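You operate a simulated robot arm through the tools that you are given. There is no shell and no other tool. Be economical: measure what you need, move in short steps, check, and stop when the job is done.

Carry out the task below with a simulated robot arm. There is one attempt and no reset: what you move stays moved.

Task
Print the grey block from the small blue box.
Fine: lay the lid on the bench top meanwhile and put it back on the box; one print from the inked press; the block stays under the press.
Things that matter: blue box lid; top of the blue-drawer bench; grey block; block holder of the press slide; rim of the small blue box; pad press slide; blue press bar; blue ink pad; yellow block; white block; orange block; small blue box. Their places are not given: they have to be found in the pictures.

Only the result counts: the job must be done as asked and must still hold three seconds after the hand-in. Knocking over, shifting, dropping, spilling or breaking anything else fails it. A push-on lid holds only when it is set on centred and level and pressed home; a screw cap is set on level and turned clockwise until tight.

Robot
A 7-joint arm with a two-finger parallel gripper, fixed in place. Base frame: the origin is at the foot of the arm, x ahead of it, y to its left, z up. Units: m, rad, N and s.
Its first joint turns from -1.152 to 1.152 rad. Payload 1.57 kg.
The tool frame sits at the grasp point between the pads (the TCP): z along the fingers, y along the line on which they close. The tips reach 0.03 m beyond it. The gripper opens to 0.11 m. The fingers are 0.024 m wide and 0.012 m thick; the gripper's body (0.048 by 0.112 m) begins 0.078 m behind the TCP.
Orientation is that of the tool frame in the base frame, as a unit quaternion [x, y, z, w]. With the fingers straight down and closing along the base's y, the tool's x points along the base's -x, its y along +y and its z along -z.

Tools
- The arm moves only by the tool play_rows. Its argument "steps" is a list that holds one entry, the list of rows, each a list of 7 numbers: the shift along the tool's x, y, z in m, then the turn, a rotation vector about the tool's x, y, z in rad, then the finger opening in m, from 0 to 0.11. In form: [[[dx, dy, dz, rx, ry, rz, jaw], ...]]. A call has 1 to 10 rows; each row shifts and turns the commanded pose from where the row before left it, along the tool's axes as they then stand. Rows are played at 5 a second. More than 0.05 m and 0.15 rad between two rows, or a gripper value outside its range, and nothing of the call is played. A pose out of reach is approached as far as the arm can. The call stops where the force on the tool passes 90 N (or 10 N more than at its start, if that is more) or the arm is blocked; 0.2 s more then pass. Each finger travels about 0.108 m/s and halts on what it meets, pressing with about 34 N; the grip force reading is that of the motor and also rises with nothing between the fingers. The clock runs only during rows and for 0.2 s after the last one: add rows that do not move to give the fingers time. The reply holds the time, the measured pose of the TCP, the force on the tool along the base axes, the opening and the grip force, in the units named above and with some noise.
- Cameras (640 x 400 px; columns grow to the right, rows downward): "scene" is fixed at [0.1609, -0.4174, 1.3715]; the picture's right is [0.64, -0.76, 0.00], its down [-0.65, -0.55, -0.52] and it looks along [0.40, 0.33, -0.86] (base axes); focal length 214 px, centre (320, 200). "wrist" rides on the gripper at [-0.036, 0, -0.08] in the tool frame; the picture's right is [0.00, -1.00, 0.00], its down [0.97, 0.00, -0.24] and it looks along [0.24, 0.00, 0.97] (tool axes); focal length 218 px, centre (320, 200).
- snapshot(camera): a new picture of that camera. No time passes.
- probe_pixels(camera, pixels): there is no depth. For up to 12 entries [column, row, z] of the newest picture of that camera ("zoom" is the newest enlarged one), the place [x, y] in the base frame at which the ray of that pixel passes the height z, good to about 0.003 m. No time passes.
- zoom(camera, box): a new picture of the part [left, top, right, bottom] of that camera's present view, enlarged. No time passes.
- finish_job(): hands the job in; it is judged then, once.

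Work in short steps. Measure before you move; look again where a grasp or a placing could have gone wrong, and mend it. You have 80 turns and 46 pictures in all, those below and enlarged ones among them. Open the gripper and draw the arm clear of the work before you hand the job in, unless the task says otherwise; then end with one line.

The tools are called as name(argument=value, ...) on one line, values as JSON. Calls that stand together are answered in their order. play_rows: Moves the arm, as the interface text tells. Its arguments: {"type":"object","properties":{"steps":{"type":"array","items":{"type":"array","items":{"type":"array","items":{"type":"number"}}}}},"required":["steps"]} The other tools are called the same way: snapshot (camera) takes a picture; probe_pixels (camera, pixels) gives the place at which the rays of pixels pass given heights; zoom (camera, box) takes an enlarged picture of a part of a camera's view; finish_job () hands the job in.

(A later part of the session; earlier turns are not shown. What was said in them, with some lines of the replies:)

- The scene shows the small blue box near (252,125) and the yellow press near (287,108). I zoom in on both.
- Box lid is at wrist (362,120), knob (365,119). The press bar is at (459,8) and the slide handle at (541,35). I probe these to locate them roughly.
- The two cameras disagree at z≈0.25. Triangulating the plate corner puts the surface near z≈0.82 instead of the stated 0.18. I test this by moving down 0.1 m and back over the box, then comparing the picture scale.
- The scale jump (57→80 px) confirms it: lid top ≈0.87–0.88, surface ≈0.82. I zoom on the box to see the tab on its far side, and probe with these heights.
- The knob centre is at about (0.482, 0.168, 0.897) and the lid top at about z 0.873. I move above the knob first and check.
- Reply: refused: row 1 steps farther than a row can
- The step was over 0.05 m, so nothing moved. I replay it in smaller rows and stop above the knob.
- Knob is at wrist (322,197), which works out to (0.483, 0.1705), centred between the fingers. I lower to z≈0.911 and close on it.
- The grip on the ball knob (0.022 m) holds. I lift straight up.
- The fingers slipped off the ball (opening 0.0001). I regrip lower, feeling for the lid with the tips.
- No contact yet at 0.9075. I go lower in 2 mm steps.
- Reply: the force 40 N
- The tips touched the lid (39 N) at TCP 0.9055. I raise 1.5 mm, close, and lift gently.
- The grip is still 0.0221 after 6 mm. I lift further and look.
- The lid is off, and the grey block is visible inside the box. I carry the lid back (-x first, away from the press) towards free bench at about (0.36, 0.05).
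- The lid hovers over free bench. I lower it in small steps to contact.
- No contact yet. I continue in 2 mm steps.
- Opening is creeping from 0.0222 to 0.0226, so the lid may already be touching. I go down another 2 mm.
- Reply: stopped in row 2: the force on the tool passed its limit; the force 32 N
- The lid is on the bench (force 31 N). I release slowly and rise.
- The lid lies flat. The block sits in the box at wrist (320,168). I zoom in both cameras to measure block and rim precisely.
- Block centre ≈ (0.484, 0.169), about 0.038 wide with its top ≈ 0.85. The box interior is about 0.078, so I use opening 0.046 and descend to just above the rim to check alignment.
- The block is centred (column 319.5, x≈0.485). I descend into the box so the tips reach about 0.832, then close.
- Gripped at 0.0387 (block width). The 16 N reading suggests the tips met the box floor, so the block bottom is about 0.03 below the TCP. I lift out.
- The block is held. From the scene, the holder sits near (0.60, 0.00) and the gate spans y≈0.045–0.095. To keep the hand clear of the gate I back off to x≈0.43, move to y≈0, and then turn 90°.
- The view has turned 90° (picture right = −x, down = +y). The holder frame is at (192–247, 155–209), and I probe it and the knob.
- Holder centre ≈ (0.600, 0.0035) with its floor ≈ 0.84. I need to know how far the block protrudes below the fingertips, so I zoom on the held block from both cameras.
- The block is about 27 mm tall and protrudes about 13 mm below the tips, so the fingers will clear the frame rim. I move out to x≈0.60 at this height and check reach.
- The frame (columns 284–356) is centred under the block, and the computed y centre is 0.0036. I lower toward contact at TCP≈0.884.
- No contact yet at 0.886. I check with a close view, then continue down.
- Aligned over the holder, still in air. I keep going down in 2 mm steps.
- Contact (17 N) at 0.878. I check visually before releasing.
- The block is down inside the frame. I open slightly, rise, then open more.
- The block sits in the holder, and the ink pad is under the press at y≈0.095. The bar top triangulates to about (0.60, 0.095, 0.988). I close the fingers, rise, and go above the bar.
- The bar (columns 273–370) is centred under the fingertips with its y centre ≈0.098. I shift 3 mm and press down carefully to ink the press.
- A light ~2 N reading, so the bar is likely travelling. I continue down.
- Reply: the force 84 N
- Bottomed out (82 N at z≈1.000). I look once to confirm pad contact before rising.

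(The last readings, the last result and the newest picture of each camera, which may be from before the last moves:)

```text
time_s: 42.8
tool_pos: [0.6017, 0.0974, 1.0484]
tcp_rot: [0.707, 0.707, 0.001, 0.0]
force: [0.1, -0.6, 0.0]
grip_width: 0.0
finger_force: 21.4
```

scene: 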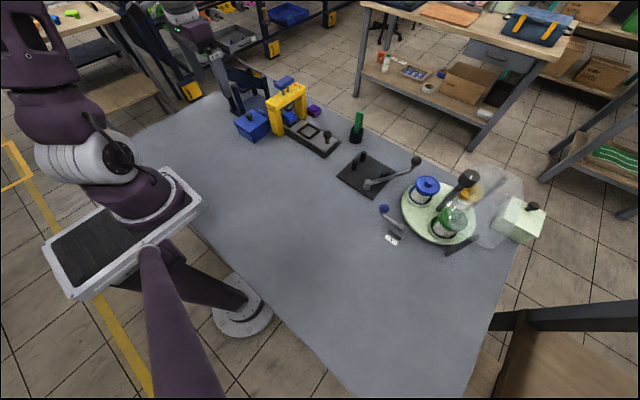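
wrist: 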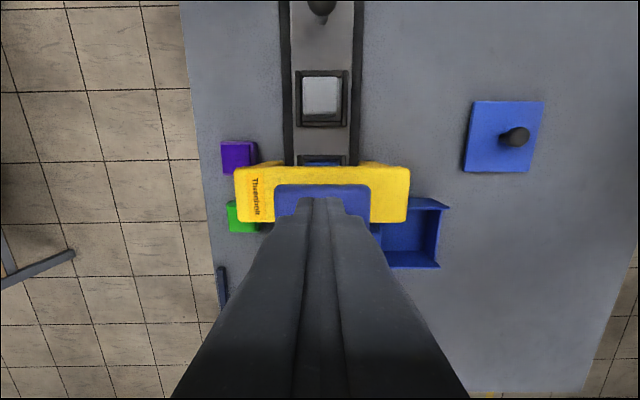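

The press pad clearly met the ink pad. Next is the slide knob at about (0.600, −0.081, 0.875), which I go above with open fingers.

play_rows(steps=[[[-0.04, 0, 0, 0, 0, 0, 0.0], [-0.045, 0, 0, 0, 0, 0, 0.0], [-0.045, 0, 0, 0, 0, 0, 0.05], [-0.048, -0.001, 0, 0, 0, 0, 0.05], [0, 0, 0.04, 0, 0, 0, 0.05], [0, 0, 0.04, 0, 0, 0, 0.05], [0, 0, 0, 0, 0, 0, 0.05]]])

snapshot(camera="wrist")

```text
time_s: 44.4
tool_pos: [0.6006, -0.0811, 0.9673]
tcp_rot: [0.707, 0.707, 0.001, 0.0]
force: [-0.4, 0.9, -0.1]
grip_width: 0.0502
finger_force: 0.0
```

```text
7 pictures are left
```

wrist: 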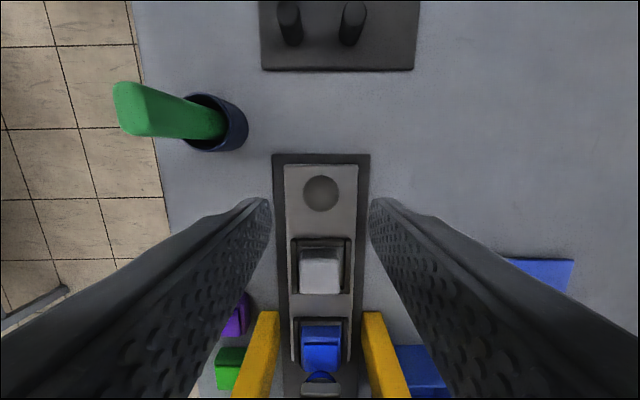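

The knob at (321,193) works out to y≈−0.080, so it's aligned. I lower to 0.885 and grip it.

play_rows(steps=[[[0, 0, 0.03, 0, 0, 0, 0.05], [0, 0, 0.03, 0, 0, 0, 0.05], [0, 0, 0.022, 0, 0, 0, 0.05], [0, 0, 0, 0, 0, 0, 0.05], [0, 0, 0, 0, 0, 0, 0.015], [0, 0, 0, 0, 0, 0, 0.015], [0, 0, 0, 0, 0, 0, 0.015]]])

play_rows(steps=[[[0.008, 0, 0, 0, 0, 0, 0.015], [0.01, 0, 0, 0, 0, 0, 0.015], [0.01, 0, 0, 0, 0, 0, 0.015], [0.01, 0, 0, 0, 0, 0, 0.015], [0.01, 0, 0, 0, 0, 0, 0.015], [0, 0, 0, 0, 0, 0, 0.015]]])

```text
time_s: 46.0
tool_pos: [0.5995, -0.0812, 0.8879]
tcp_rot: [0.706, 0.708, 0.001, 0.0]
force: [5.3, -0.1, -5.7]
grip_width: 0.0289
finger_force: 38.7
```

```text
time_s: 47.4
tool_pos: [0.599, -0.0326, 0.8874]
tcp_rot: [0.707, 0.707, 0.001, 0.002]
force: [3.2, 0.0, 11.7]
grip_width: 0.0291
finger_force: 38.7
```

Moved 0.0486 with the knob still gripped (0.029). I continue toward a total of about 0.093.

play_rows(steps=[[[0.01, 0, 0, 0, 0, 0, 0.015], [0.01, 0, 0, 0, 0, 0, 0.015], [0.01, 0, 0, 0, 0, 0, 0.015], [0.007, 0, 0, 0, 0, 0, 0.015], [0.004, 0, 0, 0, 0, 0, 0.015], [0, 0, 0, 0, 0, 0, 0.015]]])

zoom(camera="scene", box=[265, 75, 335, 155])

```text
time_s: 48.8
tool_pos: [0.6001, 0.0075, 0.8878]
tcp_rot: [0.707, 0.707, 0.001, 0.001]
force: [7.7, -0.1, 4.0]
grip_width: 0.0294
finger_force: 39.2
```

```text
5.00 times, centred on (300, 115) of scene
```

zoom: 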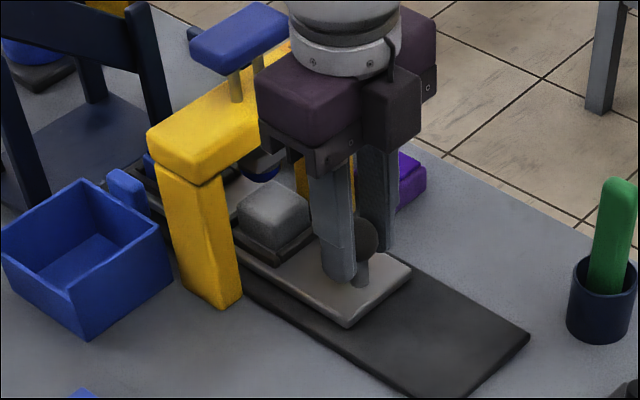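

The slide follows (0.0887 moved). I creep on in 2 mm steps, feeling for a stop near y≈0.012.

play_rows(steps=[[[0.002, 0, 0, 0, 0, 0, 0.015], [0.002, 0, 0, 0, 0, 0, 0.015], [0, 0, 0, 0, 0, 0, 0.015]]])

play_rows(steps=[[[0.002, 0, 0, 0, 0, 0, 0.015], [0, 0, 0, 0, 0, 0, 0.015]]])

```text
time_s: 49.6
tool_pos: [0.601, 0.0127, 0.8877]
tcp_rot: [0.707, 0.708, 0.001, 0.0]
force: [6.3, 1.4, 5.0]
grip_width: 0.0292
finger_force: 38.9
```

```text
time_s: 50.2
tool_pos: [0.5986, 0.0137, 0.8875]
tcp_rot: [0.707, 0.707, 0.002, 0.001]
force: [5.1, -1.1, 8.5]
grip_width: 0.029
finger_force: 39.1
```

Slide shift is 0.095, matching the frame spacing (~0.094) and putting the block at y≈0.098 under the press. I release the knob, rise, and check.

play_rows(steps=[[[0, 0, 0, 0, 0, 0, 0.035], [0, 0, 0, 0, 0, 0, 0.05], [0, 0, -0.03, 0, 0, 0, 0.05], [0, 0, -0.04, 0, 0, 0, 0.05], [0, 0, -0.045, 0, 0, 0, 0.02], [0, 0, -0.045, 0, 0, 0, 0.0], [0, 0, 0, 0, 0, 0, 0.0]]])

zoom(camera="scene", box=[265, 80, 325, 145])

```text
time_s: 51.8
tool_pos: [0.5981, 0.015, 1.047]
tcp_rot: [0.707, 0.707, 0.001, 0.0]
force: [-0.1, 0.4, -0.5]
grip_width: 0.0
finger_force: 21.0
```

```text
6.15 times, centred on (295, 112) of scene
```

zoom: 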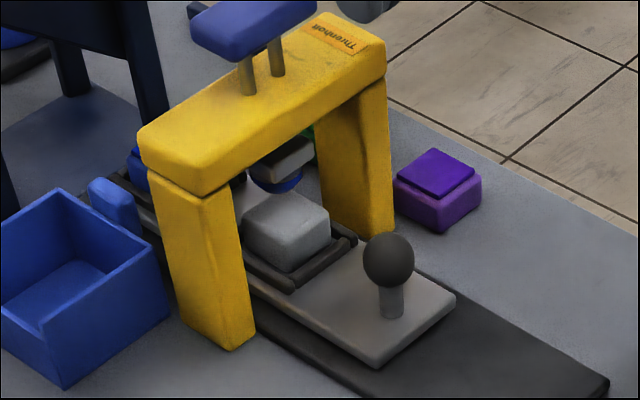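

The stamp's offset over the block matches its offset over the ink pad, so it's aligned. I go above the bar again for the single print.

play_rows(steps=[[[0.03, 0.001, 0, 0, 0, 0, 0.0], [0.03, 0.001, 0, 0, 0, 0, 0.0], [0.022, 0, 0, 0, 0, 0, 0.0], [0, 0, 0.02, 0, 0, 0, 0.0], [0, 0, 0.01, 0, 0, 0, 0.0], [0, 0, 0.008, 0, 0, 0, 0.0], [0, 0, 0.006, 0, 0, 0, 0.0], [0, 0, 0, 0, 0, 0, 0.0]]])

play_rows(steps=[[[0, 0, 0.003, 0, 0, 0, 0.0], [0, 0, 0.003, 0, 0, 0, 0.0], [0, 0, 0.003, 0, 0, 0, 0.0], [0, 0, 0.003, 0, 0, 0, 0.0], [0, 0, 0.003, 0, 0, 0, 0.0], [0, 0, 0, 0, 0, 0, 0.0]]])

```text
time_s: 53.6
tool_pos: [0.6011, 0.097, 1.0045]
tcp_rot: [0.707, 0.707, 0.001, -0.001]
force: [-0.3, 1.1, 3.0]
grip_width: 0.0
finger_force: 21.4
```

```text
time_s: 54.6
tool_pos: [0.6012, 0.0977, 1.0005]
tcp_rot: [0.706, 0.708, 0.004, 0.001]
force: [-16.1, 0.0, 29.6]
grip_width: 0.0
finger_force: 21.1
stopped in row 5: the force on the tool passed its limit (the readings are from after the stop); the commanded pose is now the measured one
```

Bottomed out again at z≈1.000 (over 90 N). I rise and check the block for the print.

play_rows(steps=[[[0, 0, -0.005, 0, 0, 0, 0.0], [0, 0, -0.02, 0, 0, 0, 0.0], [0, 0, -0.03, 0, 0, 0, 0.0], [0, 0, 0, 0, 0, 0, 0.0]]])

zoom(camera="scene", box=[275, 95, 315, 145])

```text
time_s: 55.6
tool_pos: [0.6028, 0.0954, 1.0523]
tcp_rot: [0.706, 0.708, 0.004, 0.002]
force: [0.1, 0.8, -0.9]
grip_width: 0.0001
finger_force: 21.5
```

```text
8.00 times, centred on (295, 120) of scene
```

zoom: 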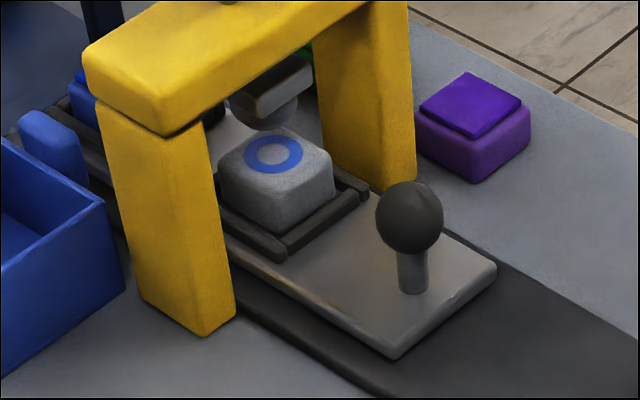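

A clean blue ring print is on the block. I level the tool (about 0.008 rad tilt) and back off toward the lid.

play_rows(steps=[[[0, 0, -0.02, 0.0085, -0.0028, 0, 0.0], [0, -0.04, 0, 0, 0, 0, 0.0], [0, -0.045, 0, 0, 0, 0, 0.0], [0, -0.045, 0, 0, 0, 0, 0.0], [-0.02, -0.04, 0, 0, 0, 0, 0.0], [-0.02, -0.04, 0, 0, 0, 0, 0.0], [0, -0.03, 0, 0, 0, 0, 0.0], [0, 0, 0, 0, 0, 0, 0.0]]])

play_rows(steps=[[[0, 0, 0, 0, 0, -0.1428, 0.02], [0, 0, 0, 0, 0, -0.1428, 0.03], [0, 0, 0, 0, 0, -0.1428, 0.05], [0, 0, 0, 0, 0, -0.1428, 0.05], [0, 0, 0, 0, 0, -0.1428, 0.05], [0, 0, 0, 0, 0, -0.1428, 0.05], [0, 0, 0, 0, 0, -0.1428, 0.05], [0, 0, 0, 0, 0, -0.1428, 0.05], [0, 0, 0, 0, 0, -0.1428, 0.05], [0, 0, 0, 0, 0, -0.1428, 0.05]]])

play_rows(steps=[[[0, 0, 0, 0, 0, -0.1428, 0.05], [0, 0, 0, 0, 0, 0, 0.05]]])

```text
time_s: 57.4
tool_pos: [0.3638, 0.0554, 1.0713]
tcp_rot: [0.707, 0.707, 0.001, 0.0]
force: [-0.7, -0.4, 0.8]
grip_width: 0.0
finger_force: 20.9
```

```text
time_s: 59.6
tool_pos: [0.3606, 0.0549, 1.0713]
tcp_rot: [0.069, 0.998, 0.001, 0.0]
force: [-0.2, 0.5, -0.7]
grip_width: 0.05
finger_force: 0.1
```

```text
time_s: 60.2
tool_pos: [0.3616, 0.0561, 1.0717]
tcp_rot: [-0.002, 1.0, 0.0, -0.001]
force: [0.4, 0.2, -0.2]
grip_width: 0.0501
finger_force: 0.0
```

Orientation is back to the original. I descend over the lid knob and verify (4 pictures left).

play_rows(steps=[[[0, -0.003, 0.04, 0, 0, 0.003, 0.05], [0, -0.002, 0.04, 0, 0, 0, 0.05], [0, 0, 0.04, 0, 0, 0, 0.05], [0, 0, 0, 0, 0, 0, 0.05]]])

snapshot(camera="wrist")

```text
time_s: 61.2
tool_pos: [0.3617, 0.0516, 0.9509]
tcp_rot: [0.001, 1.0, 0.0, 0.0]
force: [0.9, 1.0, -0.2]
grip_width: 0.0501
finger_force: 0.0
```

```text
3 pictures are left
```

wrist: 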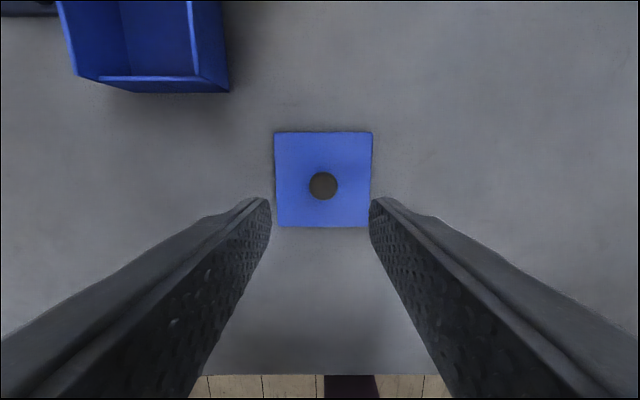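

The knob at (323,186) is at (0.365, 0.049). I adjust, lower to about 0.862, and grip.

play_rows(steps=[[[-0.003, -0.002, 0.03, 0, 0, 0, 0.05], [0, 0, 0.03, 0, 0, 0, 0.045], [0, 0, 0.02, 0, 0, 0, 0.04], [0, 0, 0.007, 0, 0, 0, 0.04], [0, 0, 0, 0, 0, 0, 0.04]]])

play_rows(steps=[[[0, 0, 0.0015, 0, 0, 0, 0.04], [0, 0, 0, 0, 0, 0, 0.04]]])

```text
time_s: 62.4
tool_pos: [0.3647, 0.0483, 0.8648]
tcp_rot: [0.0, 1.0, 0.0, 0.001]
force: [0.4, 0.0, 0.3]
grip_width: 0.0401
finger_force: 0.1
```

```text
time_s: 63.0
tool_pos: [0.3637, 0.049, 0.8632]
tcp_rot: [0.001, 1.0, -0.001, 0.0]
force: [0.0, -0.3, 0.1]
grip_width: 0.0398
finger_force: 0.0
```

No touch yet. I go 2 mm further.

play_rows(steps=[[[0, 0, 0.0015, 0, 0, 0, 0.04], [0, 0, 0, 0, 0, 0, 0.04]]])

play_rows(steps=[[[0, 0, 0.001, 0, 0, 0, 0.04], [0, 0, 0, 0, 0, 0, 0.04]]])

```text
time_s: 63.6
tool_pos: [0.3651, 0.0475, 0.8615]
tcp_rot: [0.001, 1.0, -0.001, 0.0]
force: [0.3, -0.1, 0.5]
grip_width: 0.0399
finger_force: 0.0
```

```text
time_s: 64.2
tool_pos: [0.3649, 0.0489, 0.8614]
tcp_rot: [0.001, 1.0, 0.0, 0.001]
force: [0.7, -2.4, 18.6]
grip_width: 0.0402
finger_force: 0.1
```

Touching the lid at 0.861. I back off 1.5 mm, close, and lift.

play_rows(steps=[[[0, 0, -0.0015, 0, 0, 0, 0.04], [0, 0, 0, 0, 0, 0, 0.0], [0, 0, 0, 0, 0, 0, 0.0], [0, 0, 0, 0, 0, 0, 0.0], [0, 0, -0.01, 0, 0, 0, 0.0], [0, 0, -0.02, 0, 0, 0, 0.0], [0, 0, -0.03, 0, 0, 0, 0.0], [0, 0, -0.04, 0, 0, 0, 0.0], [0, 0, 0, 0, 0, 0, 0.0]]])

```text
time_s: 66.2
tool_pos: [0.3646, 0.0488, 0.9637]
tcp_rot: [0.001, 1.0, 0.0, 0.0]
force: [-0.4, 1.4, -0.7]
grip_width: 0.0223
finger_force: 34.1
```

The lid is held. I carry it in +y first, then +x, over the box to (0.482, 0.1707) at z≈0.93, and look.

play_rows(steps=[[[0, 0.04, 0, 0, 0, 0, 0.0], [0, 0.042, 0, 0, 0, 0, 0.0], [-0.01, 0.04, 0, 0, 0, 0, 0.0], [-0.035, 0, 0, 0, 0, 0, 0.0], [-0.035, 0, 0, 0, 0, 0, 0.0], [-0.037, 0, 0, 0, 0, 0, 0.0], [0, 0, 0.015, 0, 0, 0, 0.0], [0, 0, 0.015, 0, 0, 0, 0.0], [0, 0, 0, 0, 0, 0, 0.0]]])

play_rows(steps=[[[0, 0, 0, 0, 0, 0, 0.0]]])

zoom(camera="scene", box=[225, 85, 285, 150])

```text
time_s: 68.2
tool_pos: [0.4827, 0.171, 0.9344]
tcp_rot: [0.001, 1.0, 0.001, 0.0]
force: [-0.3, -0.5, -0.1]
grip_width: 0.0222
finger_force: 33.9
```

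```text
time_s: 68.6
tool_pos: [0.4817, 0.1703, 0.9342]
tcp_rot: [0.001, 1.0, 0.0, -0.001]
force: [0.8, 0.0, -0.7]
grip_width: 0.0224
finger_force: 33.4
```

```text
6.15 times, centred on (255, 118) of scene
```

zoom: 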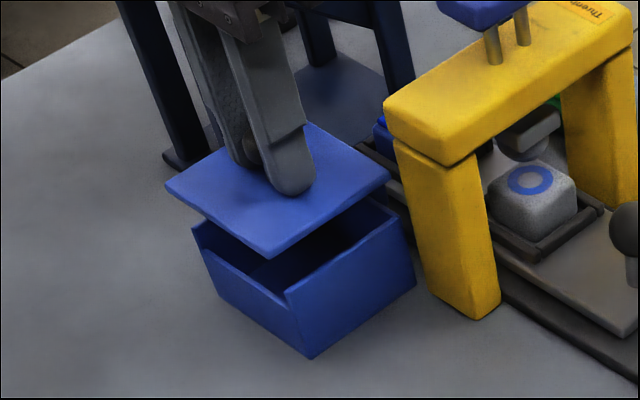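

The lid is level and lined up over the box. I lower to 0.910 and then feel for the seat.

play_rows(steps=[[[0, 0, 0.01, 0, 0, 0, 0.0], [0, 0, 0.008, 0, 0, 0, 0.0], [0, 0, 0.005, 0, 0, 0, 0.0], [0, 0, 0, 0, 0, 0, 0.0]]])

play_rows(steps=[[[0, 0, 0.002, 0, 0, 0, 0.0], [0, 0, 0.002, 0, 0, 0, 0.0], [0, 0, 0, 0, 0, 0, 0.0]]])

```text
time_s: 69.6
tool_pos: [0.4812, 0.17, 0.9111]
tcp_rot: [0.001, 1.0, 0.001, 0.001]
force: [-1.9, 1.8, 16.3]
grip_width: 0.0224
finger_force: 34.4
```

```text
time_s: 70.4
tool_pos: [0.4825, 0.1708, 0.908]
tcp_rot: [0.0, 1.0, 0.003, 0.003]
force: [-6.6, 8.8, 76.0]
grip_width: 0.0227
finger_force: 33.5
```

The lid went from 0.911 to 0.908 under 76 N, near its original seat (0.9065). I push slightly more.

play_rows(steps=[[[0, 0, 0.0015, 0, 0, 0, 0.0], [0, 0, 0.0015, 0, 0, 0, 0.0], [0, 0, 0, 0, 0, 0, 0.0]]])

play_rows(steps=[[[0, 0, -0.001, 0, 0, 0, 0.03], [0, 0, 0, 0, 0, 0, 0.045], [0, 0, -0.03, 0, 0, 0, 0.045], [0, 0, -0.03, 0, 0, 0, 0.02], [0, 0, 0, 0, 0, 0, 0.0], [0, 0, 0, 0, 0, 0, 0.0]]])

zoom(camera="scene", box=[230, 95, 280, 145])

```text
time_s: 70.8
tool_pos: [0.4842, 0.1719, 0.9107]
tcp_rot: [0.0, 1.0, 0.002, 0.005]
force: [-6.8, -0.9, 31.9]
grip_width: 0.0224
finger_force: 33.9
stopped in row 2: the force on the tool passed its limit (the readings are from after the stop); the commanded pose is now the measured one
```

```text
time_s: 72.2
tool_pos: [0.4825, 0.1709, 0.9689]
tcp_rot: [0.0, 1.0, 0.003, 0.004]
force: [0.3, 0.8, -0.6]
grip_width: 0.0
finger_force: 21.6
```

```text
8.00 times, centred on (255, 120) of scene
```

zoom: 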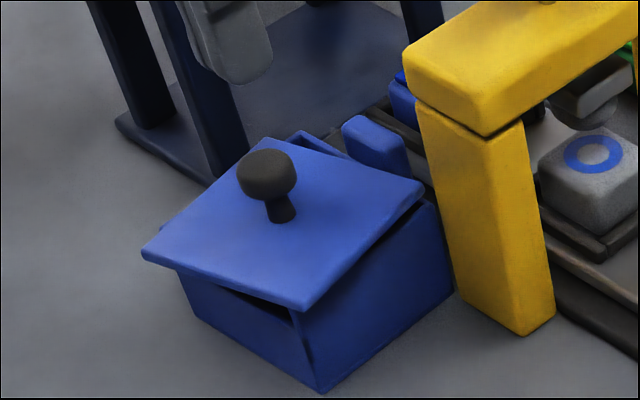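

The lid is crooked: it's yawed about 9° CCW and shifted about 6 mm toward −x, with the back rim visible at zoom (303,135). I probe the lid corners, box rim and knob from this zoom to plan the fix, since I have only one picture left.

probe_pixels(camera="zoom", pixels=[[142, 253, 0.88], [265, 139, 0.88], [424, 185, 0.88], [303, 307, 0.88], [303, 132, 0.872], [164, 228, 0.872], [440, 203, 0.872], [281, 218, 0.88], [267, 172, 0.9], [320, 390, 0.82], [525, 335, 0.82], [455, 293, 0.82]])

```text
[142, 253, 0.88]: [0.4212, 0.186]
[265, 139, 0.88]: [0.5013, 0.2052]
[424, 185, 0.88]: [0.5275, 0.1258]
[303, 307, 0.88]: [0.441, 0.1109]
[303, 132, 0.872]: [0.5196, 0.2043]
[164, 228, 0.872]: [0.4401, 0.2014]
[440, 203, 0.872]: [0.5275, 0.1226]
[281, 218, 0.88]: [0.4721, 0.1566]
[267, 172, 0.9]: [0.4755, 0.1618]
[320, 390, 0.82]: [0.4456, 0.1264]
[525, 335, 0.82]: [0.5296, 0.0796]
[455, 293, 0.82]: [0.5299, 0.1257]
```

The lid is about 6–8 mm toward −x, about 3 mm toward −y and yawed ~10° CCW, while the box itself has not moved. I'll regrip the lid by its ±y edges, which squares and centres it. First I level the hand, yaw 0.07 rad, and open wide above (0.477, 0.168).

play_rows(steps=[[[0.0055, -0.0028, 0, 0.006, 0.008, 0, 0.06], [0, 0, 0, 0, 0, -0.07, 0.11], [0, 0, 0.02, 0, 0, 0, 0.11], [0, 0, 0.02, 0, 0, 0, 0.11], [0, 0, 0.012, 0, 0, 0, 0.11], [0, 0, 0, 0, 0, 0, 0.11]]])

play_rows(steps=[[[0, 0, 0.004, 0, 0, 0, 0.11], [0, 0, 0.003, 0, 0, 0, 0.11], [0, 0, 0.003, 0, 0, 0, 0.11], [0, 0, 0, 0, 0, 0, 0.11]]])

```text
time_s: 73.6
tool_pos: [0.4783, 0.1686, 0.9166]
tcp_rot: [-0.035, 0.999, -0.001, 0.0]
force: [-0.2, -0.1, -0.3]
grip_width: 0.1097
finger_force: 0.0
```

```text
time_s: 74.6
tool_pos: [0.4775, 0.1692, 0.9067]
tcp_rot: [-0.035, 0.999, -0.001, 0.0]
force: [0.4, -0.3, -0.2]
grip_width: 0.1099
finger_force: 0.1
```

No contact at 0.907. I continue to tips ≈0.866, alongside the lid edges.

play_rows(steps=[[[0, 0, 0.003, 0, 0, 0, 0.11], [0, 0, 0.003, 0, 0, 0, 0.11], [0, 0, 0.003, 0, 0, 0, 0.11], [0, 0, 0.002, 0, 0, 0, 0.11], [0, 0, 0, 0, 0, 0, 0.11]]])

play_rows(steps=[[[0, 0, 0, 0, 0, 0, 0.1], [0, 0, 0, 0, 0, 0, 0.095], [0, 0, 0, 0, 0, 0, 0.092], [0, 0, 0, 0, 0, 0, 0.09], [0, 0, 0, 0, 0, 0, 0.09]]])

```text
time_s: 75.8
tool_pos: [0.4781, 0.1676, 0.8963]
tcp_rot: [-0.035, 0.999, -0.001, -0.001]
force: [0.1, -0.2, -0.4]
grip_width: 0.1101
finger_force: 0.1
```

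```text
time_s: 77.0
tool_pos: [0.4784, 0.1673, 0.8943]
tcp_rot: [-0.035, 0.999, -0.001, 0.0]
force: [-0.4, 0.2, 0.3]
grip_width: 0.09
finger_force: 0.1
```

The jaws at 0.09 straddle lid and box freely. I rotate back to yaw 0 and centre y at 0.1705, then close on the lid edges.

play_rows(steps=[[[0, 0, 0, 0, 0, 0.035, 0.09], [0, 0, 0, 0, 0, 0.035, 0.09], [0, 0.0025, 0, 0, 0, 0, 0.09], [0, 0, 0, 0, 0, 0, 0.088], [0, 0, 0, 0, 0, 0, 0.086], [0, 0, 0, 0, 0, 0, 0.086]]])

```text
time_s: 78.4
tool_pos: [0.4771, 0.1701, 0.8963]
tcp_rot: [0.001, 1.0, 0.0, 0.0]
force: [-0.4, 0.7, 0.4]
grip_width: 0.0875
finger_force: 34.2
```

Fingers halted at 0.0875 on the lid. I close fully to square it, then take the last picture from the wrist to measure the x offset between lid and box.

play_rows(steps=[[[0, 0, 0, 0, 0, 0, 0.08], [0, 0, 0, 0, 0, 0, 0.08]]])

play_rows(steps=[[[0, 0, -0.004, 0, 0, 0, 0.08], [0, 0, -0.006, 0, 0, 0, 0.08], [0, 0, 0, 0, 0, 0, 0.08]]])

```text
time_s: 79.0
tool_pos: [0.4779, 0.1701, 0.8963]
tcp_rot: [0.001, 1.0, -0.001, -0.001]
force: [-0.8, -0.2, -0.2]
grip_width: 0.0873
finger_force: 33.9
```

```text
time_s: 79.8
tool_pos: [0.4778, 0.1708, 0.9062]
tcp_rot: [0.001, 1.0, 0.0, 0.0]
force: [0.3, 0.5, -0.5]
grip_width: 0.0871
finger_force: 34.4
```

The lid is still gripped (0.0871) after a 10 mm lift. Last picture: wrist.

snapshot(camera="wrist")

```text
0 pictures are left
```

wrist: 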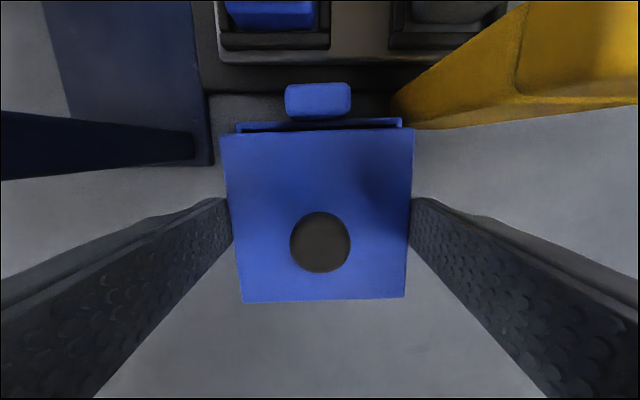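

The lid is squared in the jaws, with its centre at TCP (x≈0.477). The box centre works out at x≈0.4845, and y agrees within 1 mm. I raise slightly, shift +7 mm in x, correct yaw by 0.008, and lower.

play_rows(steps=[[[0, 0, -0.006, 0, 0, 0.008, 0.08], [-0.0035, 0, 0, 0, 0, 0, 0.08], [-0.0035, -0.0004, 0, 0, 0, 0, 0.08], [0, 0, 0.004, 0, 0, 0, 0.08], [0, 0, 0.004, 0, 0, 0, 0.08], [0, 0, 0, 0, 0, 0, 0.08]]])

play_rows(steps=[[[0, 0, 0.002, 0, 0, 0, 0.08], [0, 0, 0.002, 0, 0, 0, 0.08], [0, 0, 0, 0, 0, 0, 0.08]]])

play_rows(steps=[[[0, 0, 0.002, 0, 0, 0, 0.08], [0, 0, 0, 0, 0, 0, 0.08]]])

```text
time_s: 81.2
tool_pos: [0.4849, 0.1699, 0.9036]
tcp_rot: [0.004, 1.0, -0.001, -0.001]
force: [-0.4, 0.1, -0.4]
grip_width: 0.0874
finger_force: 33.7
```

```text
time_s: 82.0
tool_pos: [0.4846, 0.1703, 0.9013]
tcp_rot: [0.004, 1.0, -0.002, -0.001]
force: [0.2, 0.1, -1.1]
grip_width: 0.0874
finger_force: 33.3
```

```text
time_s: 82.6
tool_pos: [0.4847, 0.1689, 0.8977]
tcp_rot: [0.004, 1.0, -0.001, 0.0]
force: [0.5, 0.4, -0.3]
grip_width: 0.0872
finger_force: 33.9
```

No contact yet at 0.898. I keep lowering.

play_rows(steps=[[[0, 0, 0.0015, 0, 0, 0, 0.08], [0, 0, 0, 0, 0, 0, 0.08]]])

play_rows(steps=[[[0, 0, 0.0015, 0, 0, 0, 0.08], [0, 0, 0, 0, 0, 0, 0.08]]])

play_rows(steps=[[[0, 0, 0.0015, 0, 0, 0, 0.08], [0, 0, 0, 0, 0, 0, 0.08]]])

```text
time_s: 83.2
tool_pos: [0.4854, 0.1709, 0.8967]
tcp_rot: [0.004, 1.0, 0.0, 0.0]
force: [0.8, 0.4, -0.1]
grip_width: 0.0872
finger_force: 34.1
```

```text
time_s: 83.8
tool_pos: [0.4853, 0.1694, 0.8961]
tcp_rot: [0.005, 1.0, -0.001, 0.0]
force: [-3.1, -0.8, 11.5]
grip_width: 0.0868
finger_force: 34.8
```

```text
time_s: 84.4
tool_pos: [0.4849, 0.1698, 0.8955]
tcp_rot: [0.004, 1.0, 0.0, 0.001]
force: [-3.5, 0.3, 29.6]
grip_width: 0.0868
finger_force: 34.0
```

Contact at 0.896. I press a little further (watching for a settle), then release.

play_rows(steps=[[[0, 0, 0.0015, 0, 0, 0, 0.08], [0, 0, 0, 0, 0, 0, 0.08]]])

play_rows(steps=[[[0, 0, 0.001, 0, 0, 0, 0.08], [0, 0, 0, 0, 0, 0, 0.08]]])

```text
time_s: 85.0
tool_pos: [0.4855, 0.1695, 0.8926]
tcp_rot: [0.004, 1.0, -0.001, 0.0]
force: [2.6, 1.8, 27.7]
grip_width: 0.0867
finger_force: 34.2
```

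```text
time_s: 85.6
tool_pos: [0.4853, 0.1682, 0.8916]
tcp_rot: [0.004, 1.0, -0.001, 0.001]
force: [4.1, 3.7, 28.7]
grip_width: 0.0866
finger_force: 33.8
```

The lid moved down another 3–4 mm at constant ~28 N. I release the edges, rise, and press with tips straddling the knob; a properly seated lid originally touched at TCP ≈0.9055.

play_rows(steps=[[[0, 0, 0, 0, 0, 0, 0.092], [0, 0, 0, 0, 0, 0, 0.1], [0, 0, -0.02, 0, 0, 0, 0.1], [0, 0, -0.03, 0, 0, 0, 0.08], [0, 0, -0.01, 0, 0, 0, 0.045], [0, 0, 0, 0, 0, 0, 0.045]]])

play_rows(steps=[[[0.001, 0.001, 0.02, 0, 0, 0, 0.045], [0, 0, 0.015, 0, 0, 0, 0.045], [0, 0, 0.005, 0, 0, 0, 0.045], [0, 0, 0, 0, 0, 0, 0.045]]])

```text
time_s: 87.0
tool_pos: [0.4846, 0.171, 0.9519]
tcp_rot: [0.005, 1.0, -0.002, -0.001]
force: [0.3, 0.0, 0.4]
grip_width: 0.0447
finger_force: 0.1
```

```text
time_s: 88.0
tool_pos: [0.4839, 0.1708, 0.9112]
tcp_rot: [0.005, 1.0, 0.0, 0.0]
force: [1.1, -0.4, -0.5]
grip_width: 0.0451
finger_force: 0.1
```

No contact at 0.911, so the lid isn't riding high. I press down further in small steps.

play_rows(steps=[[[0, 0, 0.002, 0, 0, 0, 0.045], [0, 0, 0.0015, 0, 0, 0, 0.045], [0, 0, 0, 0, 0, 0, 0.045]]])

play_rows(steps=[[[0, 0, 0.0015, 0, 0, 0, 0.045], [0, 0, 0, 0, 0, 0, 0.045]]])

play_rows(steps=[[[0, 0, 0.0015, 0, 0, 0, 0.045], [0, 0, 0, 0, 0, 0, 0.045]]])

```text
time_s: 88.8
tool_pos: [0.483, 0.1705, 0.9079]
tcp_rot: [0.005, 1.0, -0.002, 0.0]
force: [-0.1, -0.2, 0.7]
grip_width: 0.0453
finger_force: 0.2
```

```text
time_s: 89.4
tool_pos: [0.4847, 0.1717, 0.9064]
tcp_rot: [0.004, 1.0, -0.001, 0.0]
force: [0.0, -0.4, -0.1]
grip_width: 0.0451
finger_force: 0.0
```

```text
time_s: 90.0
tool_pos: [0.4828, 0.1714, 0.9065]
tcp_rot: [0.004, 1.0, 0.0, 0.0]
force: [-2.9, -1.5, 18.8]
grip_width: 0.045
finger_force: 0.0
```

Contact at 0.906, the original seated height. I press home firmly.

play_rows(steps=[[[0, 0, 0.0015, 0, 0, 0, 0.045], [0, 0, 0, 0, 0, 0, 0.045]]])

play_rows(steps=[[[0, 0, 0.001, 0, 0, 0, 0.045], [0, 0, 0, 0, 0, 0, 0.045]]])

```text
time_s: 90.6
tool_pos: [0.4838, 0.172, 0.9051]
tcp_rot: [0.004, 1.0, 0.0, 0.001]
force: [-8.8, -1.8, 61.6]
grip_width: 0.045
finger_force: 0.0
```

```text
time_s: 91.2
tool_pos: [0.4838, 0.1718, 0.9049]
tcp_rot: [0.004, 1.0, 0.001, 0.002]
force: [-7.7, -2.3, 76.4]
grip_width: 0.0451
finger_force: 0.1
```

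Firm at 0.905. I check level by touching lightly near the front and back edges with closed fingers.

play_rows(steps=[[[0, 0, -0.015, 0, 0, 0, 0.045], [0, 0, -0.03, 0, 0, 0, 0.02], [0.03, 0, 0, 0, 0, 0, 0.0], [0, 0, 0, 0, 0, 0, 0.0], [0, 0, 0.03, 0, 0, 0, 0.0], [0, 0, 0.01, 0, 0, 0, 0.0], [0, 0, 0, 0, 0, 0, 0.0]]])

play_rows(steps=[[[0, 0, 0.0015, 0, 0, 0, 0.0], [0, 0, 0, 0, 0, 0, 0.0]]])

play_rows(steps=[[[0, 0, 0.0015, 0, 0, 0, 0.0], [0, 0, 0, 0, 0, 0, 0.0]]])

```text
time_s: 92.8
tool_pos: [0.4565, 0.1702, 0.9108]
tcp_rot: [0.004, 1.0, 0.0, 0.001]
force: [3.6, -3.2, 30.1]
grip_width: 0.022
finger_force: 34.3
```

```text
time_s: 93.4
tool_pos: [0.4544, 0.1707, 0.9077]
tcp_rot: [0.005, 1.0, 0.001, -0.001]
force: [5.5, -1.7, 29.4]
grip_width: 0.0222
finger_force: 33.9
```

```text
time_s: 94.0
tool_pos: [0.4536, 0.1707, 0.9062]
tcp_rot: [0.004, 1.0, 0.0, 0.0]
force: [3.8, -1.9, 32.9]
grip_width: 0.0225
finger_force: 34.0
```

The fingers closed while still around the knob (opening 0.022), so the lid was lifted and set back down 30 mm toward −x. It is still held, so I lift straight up to clear the rim before moving it back.

play_rows(steps=[[[0, 0, -0.003, 0, 0, 0, 0.0], [0, 0, -0.005, 0, 0, 0, 0.0], [0, 0, -0.008, 0, 0, 0, 0.0], [0, 0, -0.008, 0, 0, 0, 0.0], [0, 0, 0, 0, 0, 0, 0.0]]])

```text
time_s: 95.2
tool_pos: [0.4529, 0.1724, 0.9285]
tcp_rot: [0.004, 1.0, 0.0, 0.001]
force: [-0.1, 0.1, -0.4]
grip_width: 0.0221
finger_force: 34.2
```

Still held. I move +0.030 in x back to the seat position and lower gently.

play_rows(steps=[[[-0.01, 0, 0, 0, 0, 0, 0.0], [-0.01, 0, 0, 0, 0, 0, 0.0], [-0.01, 0, 0, 0, 0, 0, 0.0], [0, 0, 0.006, 0, 0, 0, 0.0], [0, 0, 0.006, 0, 0, 0, 0.0], [0, 0, 0, 0, 0, 0, 0.0]]])

play_rows(steps=[[[0, 0, 0.002, 0, 0, 0, 0.0], [0, 0, 0.002, 0, 0, 0, 0.0], [0, 0, 0, 0, 0, 0, 0.0]]])

```text
time_s: 96.6
tool_pos: [0.4843, 0.1709, 0.9155]
tcp_rot: [0.004, 1.0, -0.001, 0.0]
force: [-0.2, 0.4, -1.3]
grip_width: 0.022
finger_force: 34.0
```

```text
time_s: 97.4
tool_pos: [0.4839, 0.1705, 0.9123]
tcp_rot: [0.004, 1.0, -0.001, -0.001]
force: [0.7, -0.1, 0.5]
grip_width: 0.0226
finger_force: 33.9
```

Nothing yet. I lower in 1 mm steps to first touch (expected ≈0.911), then release there.

play_rows(steps=[[[0, 0, 0.001, 0, 0, 0, 0.0], [0, 0, 0, 0, 0, 0, 0.0]]])

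play_rows(steps=[[[0, 0, 0.001, 0, 0, 0, 0.0], [0, 0, 0, 0, 0, 0, 0.0]]])

```text
time_s: 98.0
tool_pos: [0.4839, 0.1711, 0.9111]
tcp_rot: [0.004, 1.0, -0.001, 0.0]
force: [0.7, -0.1, -0.1]
grip_width: 0.0225
finger_force: 34.1
```

```text
time_s: 98.6
tool_pos: [0.4844, 0.1708, 0.9094]
tcp_rot: [0.005, 1.0, -0.001, 0.001]
force: [-0.8, -0.2, -0.2]
grip_width: 0.0224
finger_force: 33.9
```

play_rows(steps=[[[0, 0, 0.001, 0, 0, 0, 0.0], [0, 0, 0, 0, 0, 0, 0.0]]])

play_rows(steps=[[[0, 0, 0.001, 0, 0, 0, 0.0], [0, 0, 0, 0, 0, 0, 0.0]]])

```text
time_s: 99.2
tool_pos: [0.4849, 0.1716, 0.9095]
tcp_rot: [0.005, 1.0, -0.001, 0.0]
force: [0.0, -0.2, -0.3]
grip_width: 0.0223
finger_force: 34.0
```

```text
time_s: 99.8
tool_pos: [0.485, 0.1717, 0.9088]
tcp_rot: [0.004, 1.0, 0.0, 0.0]
force: [-0.7, -0.4, -0.5]
grip_width: 0.0223
finger_force: 33.8
```

Still free at about 0.908. I continue down in 1 mm steps.

play_rows(steps=[[[0, 0, 0.001, 0, 0, 0, 0.0], [0, 0, 0, 0, 0, 0, 0.0]]])

play_rows(steps=[[[0, 0, 0.001, 0, 0, 0, 0.0], [0, 0, 0, 0, 0, 0, 0.0]]])

```text
time_s: 100.4
tool_pos: [0.4841, 0.1709, 0.9071]
tcp_rot: [0.005, 1.0, 0.0, 0.001]
force: [-0.1, 0.1, -0.5]
grip_width: 0.0223
finger_force: 33.9
```

```text
time_s: 101.0
tool_pos: [0.4844, 0.1703, 0.9055]
tcp_rot: [0.005, 1.0, -0.001, 0.0]
force: [-1.2, -1.0, 4.9]
grip_width: 0.0221
finger_force: 33.9
```

Contact at 0.9055, which is the seated height. I press firmly here, then open before rising so the knob isn't caught again.

play_rows(steps=[[[0, 0, 0.0015, 0, 0, 0, 0.0], [0, 0, 0, 0, 0, 0, 0.0]]])

play_rows(steps=[[[0, 0, 0.001, 0, 0, 0, 0.0], [0, 0, 0, 0, 0, 0, 0.0]]])

play_rows(steps=[[[0, 0, 0, 0, 0, 0, 0.03], [0, 0, 0, 0, 0, 0, 0.045], [0, 0, 0, 0, 0, 0, 0.045]]])

```text
time_s: 101.6
tool_pos: [0.4842, 0.1709, 0.9049]
tcp_rot: [0.004, 1.0, 0.001, 0.001]
force: [-3.3, 1.4, 29.6]
grip_width: 0.0221
finger_force: 33.9
```

```text
time_s: 102.2
tool_pos: [0.4838, 0.1714, 0.9063]
tcp_rot: [0.004, 1.0, 0.0, 0.001]
force: [-4.5, 0.1, 54.3]
grip_width: 0.0221
finger_force: 34.1
```

```text
time_s: 103.0
tool_pos: [0.4856, 0.1703, 0.9054]
tcp_rot: [0.004, 1.0, -0.001, 0.001]
force: [1.1, 0.6, 52.2]
grip_width: 0.0242
finger_force: 0.1
```

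The tips are pinned by the 52 N press (opening only 0.024). I ease up 2 mm and let the fingers open before rising.

play_rows(steps=[[[0, 0, -0.0025, 0, 0, 0, 0.045], [0, 0, 0, 0, 0, 0, 0.045], [0, 0, 0, 0, 0, 0, 0.045]]])

play_rows(steps=[[[0, 0, 0.001, 0, 0, 0, 0.045], [0, 0, 0.001, 0, 0, 0, 0.045], [0, 0, 0.001, 0, 0, 0, 0.045], [0, 0, 0, 0, 0, 0, 0.045]]])

```text
time_s: 103.8
tool_pos: [0.4837, 0.1717, 0.9065]
tcp_rot: [0.004, 1.0, -0.001, -0.002]
force: [1.1, -3.2, 14.6]
grip_width: 0.0374
finger_force: 0.1
```

```text
time_s: 104.8
tool_pos: [0.4839, 0.1719, 0.9047]
tcp_rot: [0.004, 1.0, 0.0, 0.002]
force: [-16.7, -3.7, 69.6]
grip_width: 0.0381
finger_force: 0.0
```

Contact and stiffness match the original seating. I rise with open fingers well clear of the knob, close up high, then touch near the front edge to check level.

play_rows(steps=[[[0, 0, -0.004, 0, 0, 0, 0.05], [0, 0, 0, 0, 0, 0, 0.05], [0, 0, -0.035, 0, 0, 0, 0.05], [0, 0, -0.035, 0, 0, 0, 0.05], [0.03, 0, 0, 0, 0, 0, 0.0], [0, 0, 0, 0, 0, 0, 0.0], [0, 0, 0.04, 0, 0, 0, 0.0], [0, 0, 0.025, 0, 0, 0, 0.0], [0, 0, 0.004, 0, 0, 0, 0.0], [0, 0, 0, 0, 0, 0, 0.0]]])

play_rows(steps=[[[0, 0, 0.001, 0, 0, 0, 0.0], [0, 0, 0, 0, 0, 0, 0.0]]])

play_rows(steps=[[[0, 0, 0.001, 0, 0, 0, 0.0], [0, 0, 0, 0, 0, 0, 0.0]]])

```text
time_s: 107.0
tool_pos: [0.454, 0.1718, 0.9068]
tcp_rot: [0.005, 1.0, 0.0, 0.0]
force: [-0.7, 0.4, -0.1]
grip_width: 0.0
finger_force: 21.6
```

```text
time_s: 107.6
tool_pos: [0.4535, 0.1706, 0.9069]
tcp_rot: [0.005, 1.0, 0.0, 0.0]
force: [0.6, 0.0, 0.5]
grip_width: 0.0
finger_force: 21.2
```

```text
time_s: 108.2
tool_pos: [0.4536, 0.1714, 0.9053]
tcp_rot: [0.005, 1.0, -0.001, 0.0]
force: [-2.1, -0.4, 5.0]
grip_width: 0.0
finger_force: 21.7
```

Front touches at 0.9053. Same check near the back edge (x≈0.512), passing high over the knob.

play_rows(steps=[[[0, 0, -0.035, 0, 0, 0, 0.0], [0, 0, -0.035, 0, 0, 0, 0.0], [-0.03, 0, 0, 0, 0, 0, 0.0], [-0.028, 0, 0, 0, 0, 0, 0.0], [0, 0, 0.035, 0, 0, 0, 0.0], [0, 0, 0.03, 0, 0, 0, 0.0], [0, 0, 0.003, 0, 0, 0, 0.0], [0, 0, 0, 0, 0, 0, 0.0]]])

play_rows(steps=[[[0, 0, 0.001, 0, 0, 0, 0.0], [0, 0, 0, 0, 0, 0, 0.0]]])

play_rows(steps=[[[0, 0, 0.001, 0, 0, 0, 0.0], [0, 0, 0, 0, 0, 0, 0.0]]])

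```text
time_s: 110.0
tool_pos: [0.511, 0.1709, 0.9076]
tcp_rot: [0.005, 1.0, -0.001, -0.001]
force: [0.0, 0.3, -1.0]
grip_width: 0.0001
finger_force: 21.0
```

```text
time_s: 110.6
tool_pos: [0.5109, 0.1711, 0.9065]
tcp_rot: [0.005, 1.0, -0.001, 0.0]
force: [-0.6, -0.8, 0.6]
grip_width: 0.0002
finger_force: 21.2
```

```text
time_s: 111.2
tool_pos: [0.5121, 0.1712, 0.9059]
tcp_rot: [0.005, 1.0, -0.001, 0.001]
force: [-0.6, -0.4, 2.3]
grip_width: 0.0002
finger_force: 21.5
```

Front and back touch at the same height (~0.9055), so the lid is level and seated. I rise, draw clear and open the gripper.

play_rows(steps=[[[0, 0, -0.04, 0, 0, 0, 0.0], [0, 0, -0.04, 0, 0, 0, 0.0], [0, 0, -0.04, 0, 0, 0, 0.0], [0.04, 0, -0.02, 0, 0, 0, 0.04], [0.04, 0, -0.02, 0, 0, 0, 0.08], [0.03, 0, 0, 0, 0, 0, 0.08], [0, 0, 0, 0, 0, 0, 0.08]]])

finish_job()

```text
time_s: 112.8
tool_pos: [0.4026, 0.1732, 1.0656]
tcp_rot: [0.004, 1.0, -0.001, 0.001]
force: [-0.9, -0.3, 0.6]
grip_width: 0.0802
finger_force: 0.1
```

```text
The job is handed in.
```

I handed the job in. The grey block has one blue ring print and stays in the holder under the press. The lid is back on the box, though it took several tries: it first went on crooked, and a later check lifted it off by accident. By then I had no pictures left, so I confirmed the final fit by touch only: level front to back, at its original height, after pressing it home. The box may have turned by about 1° along the way. The bench top measured about z = 0.82, not the 0.18 given.
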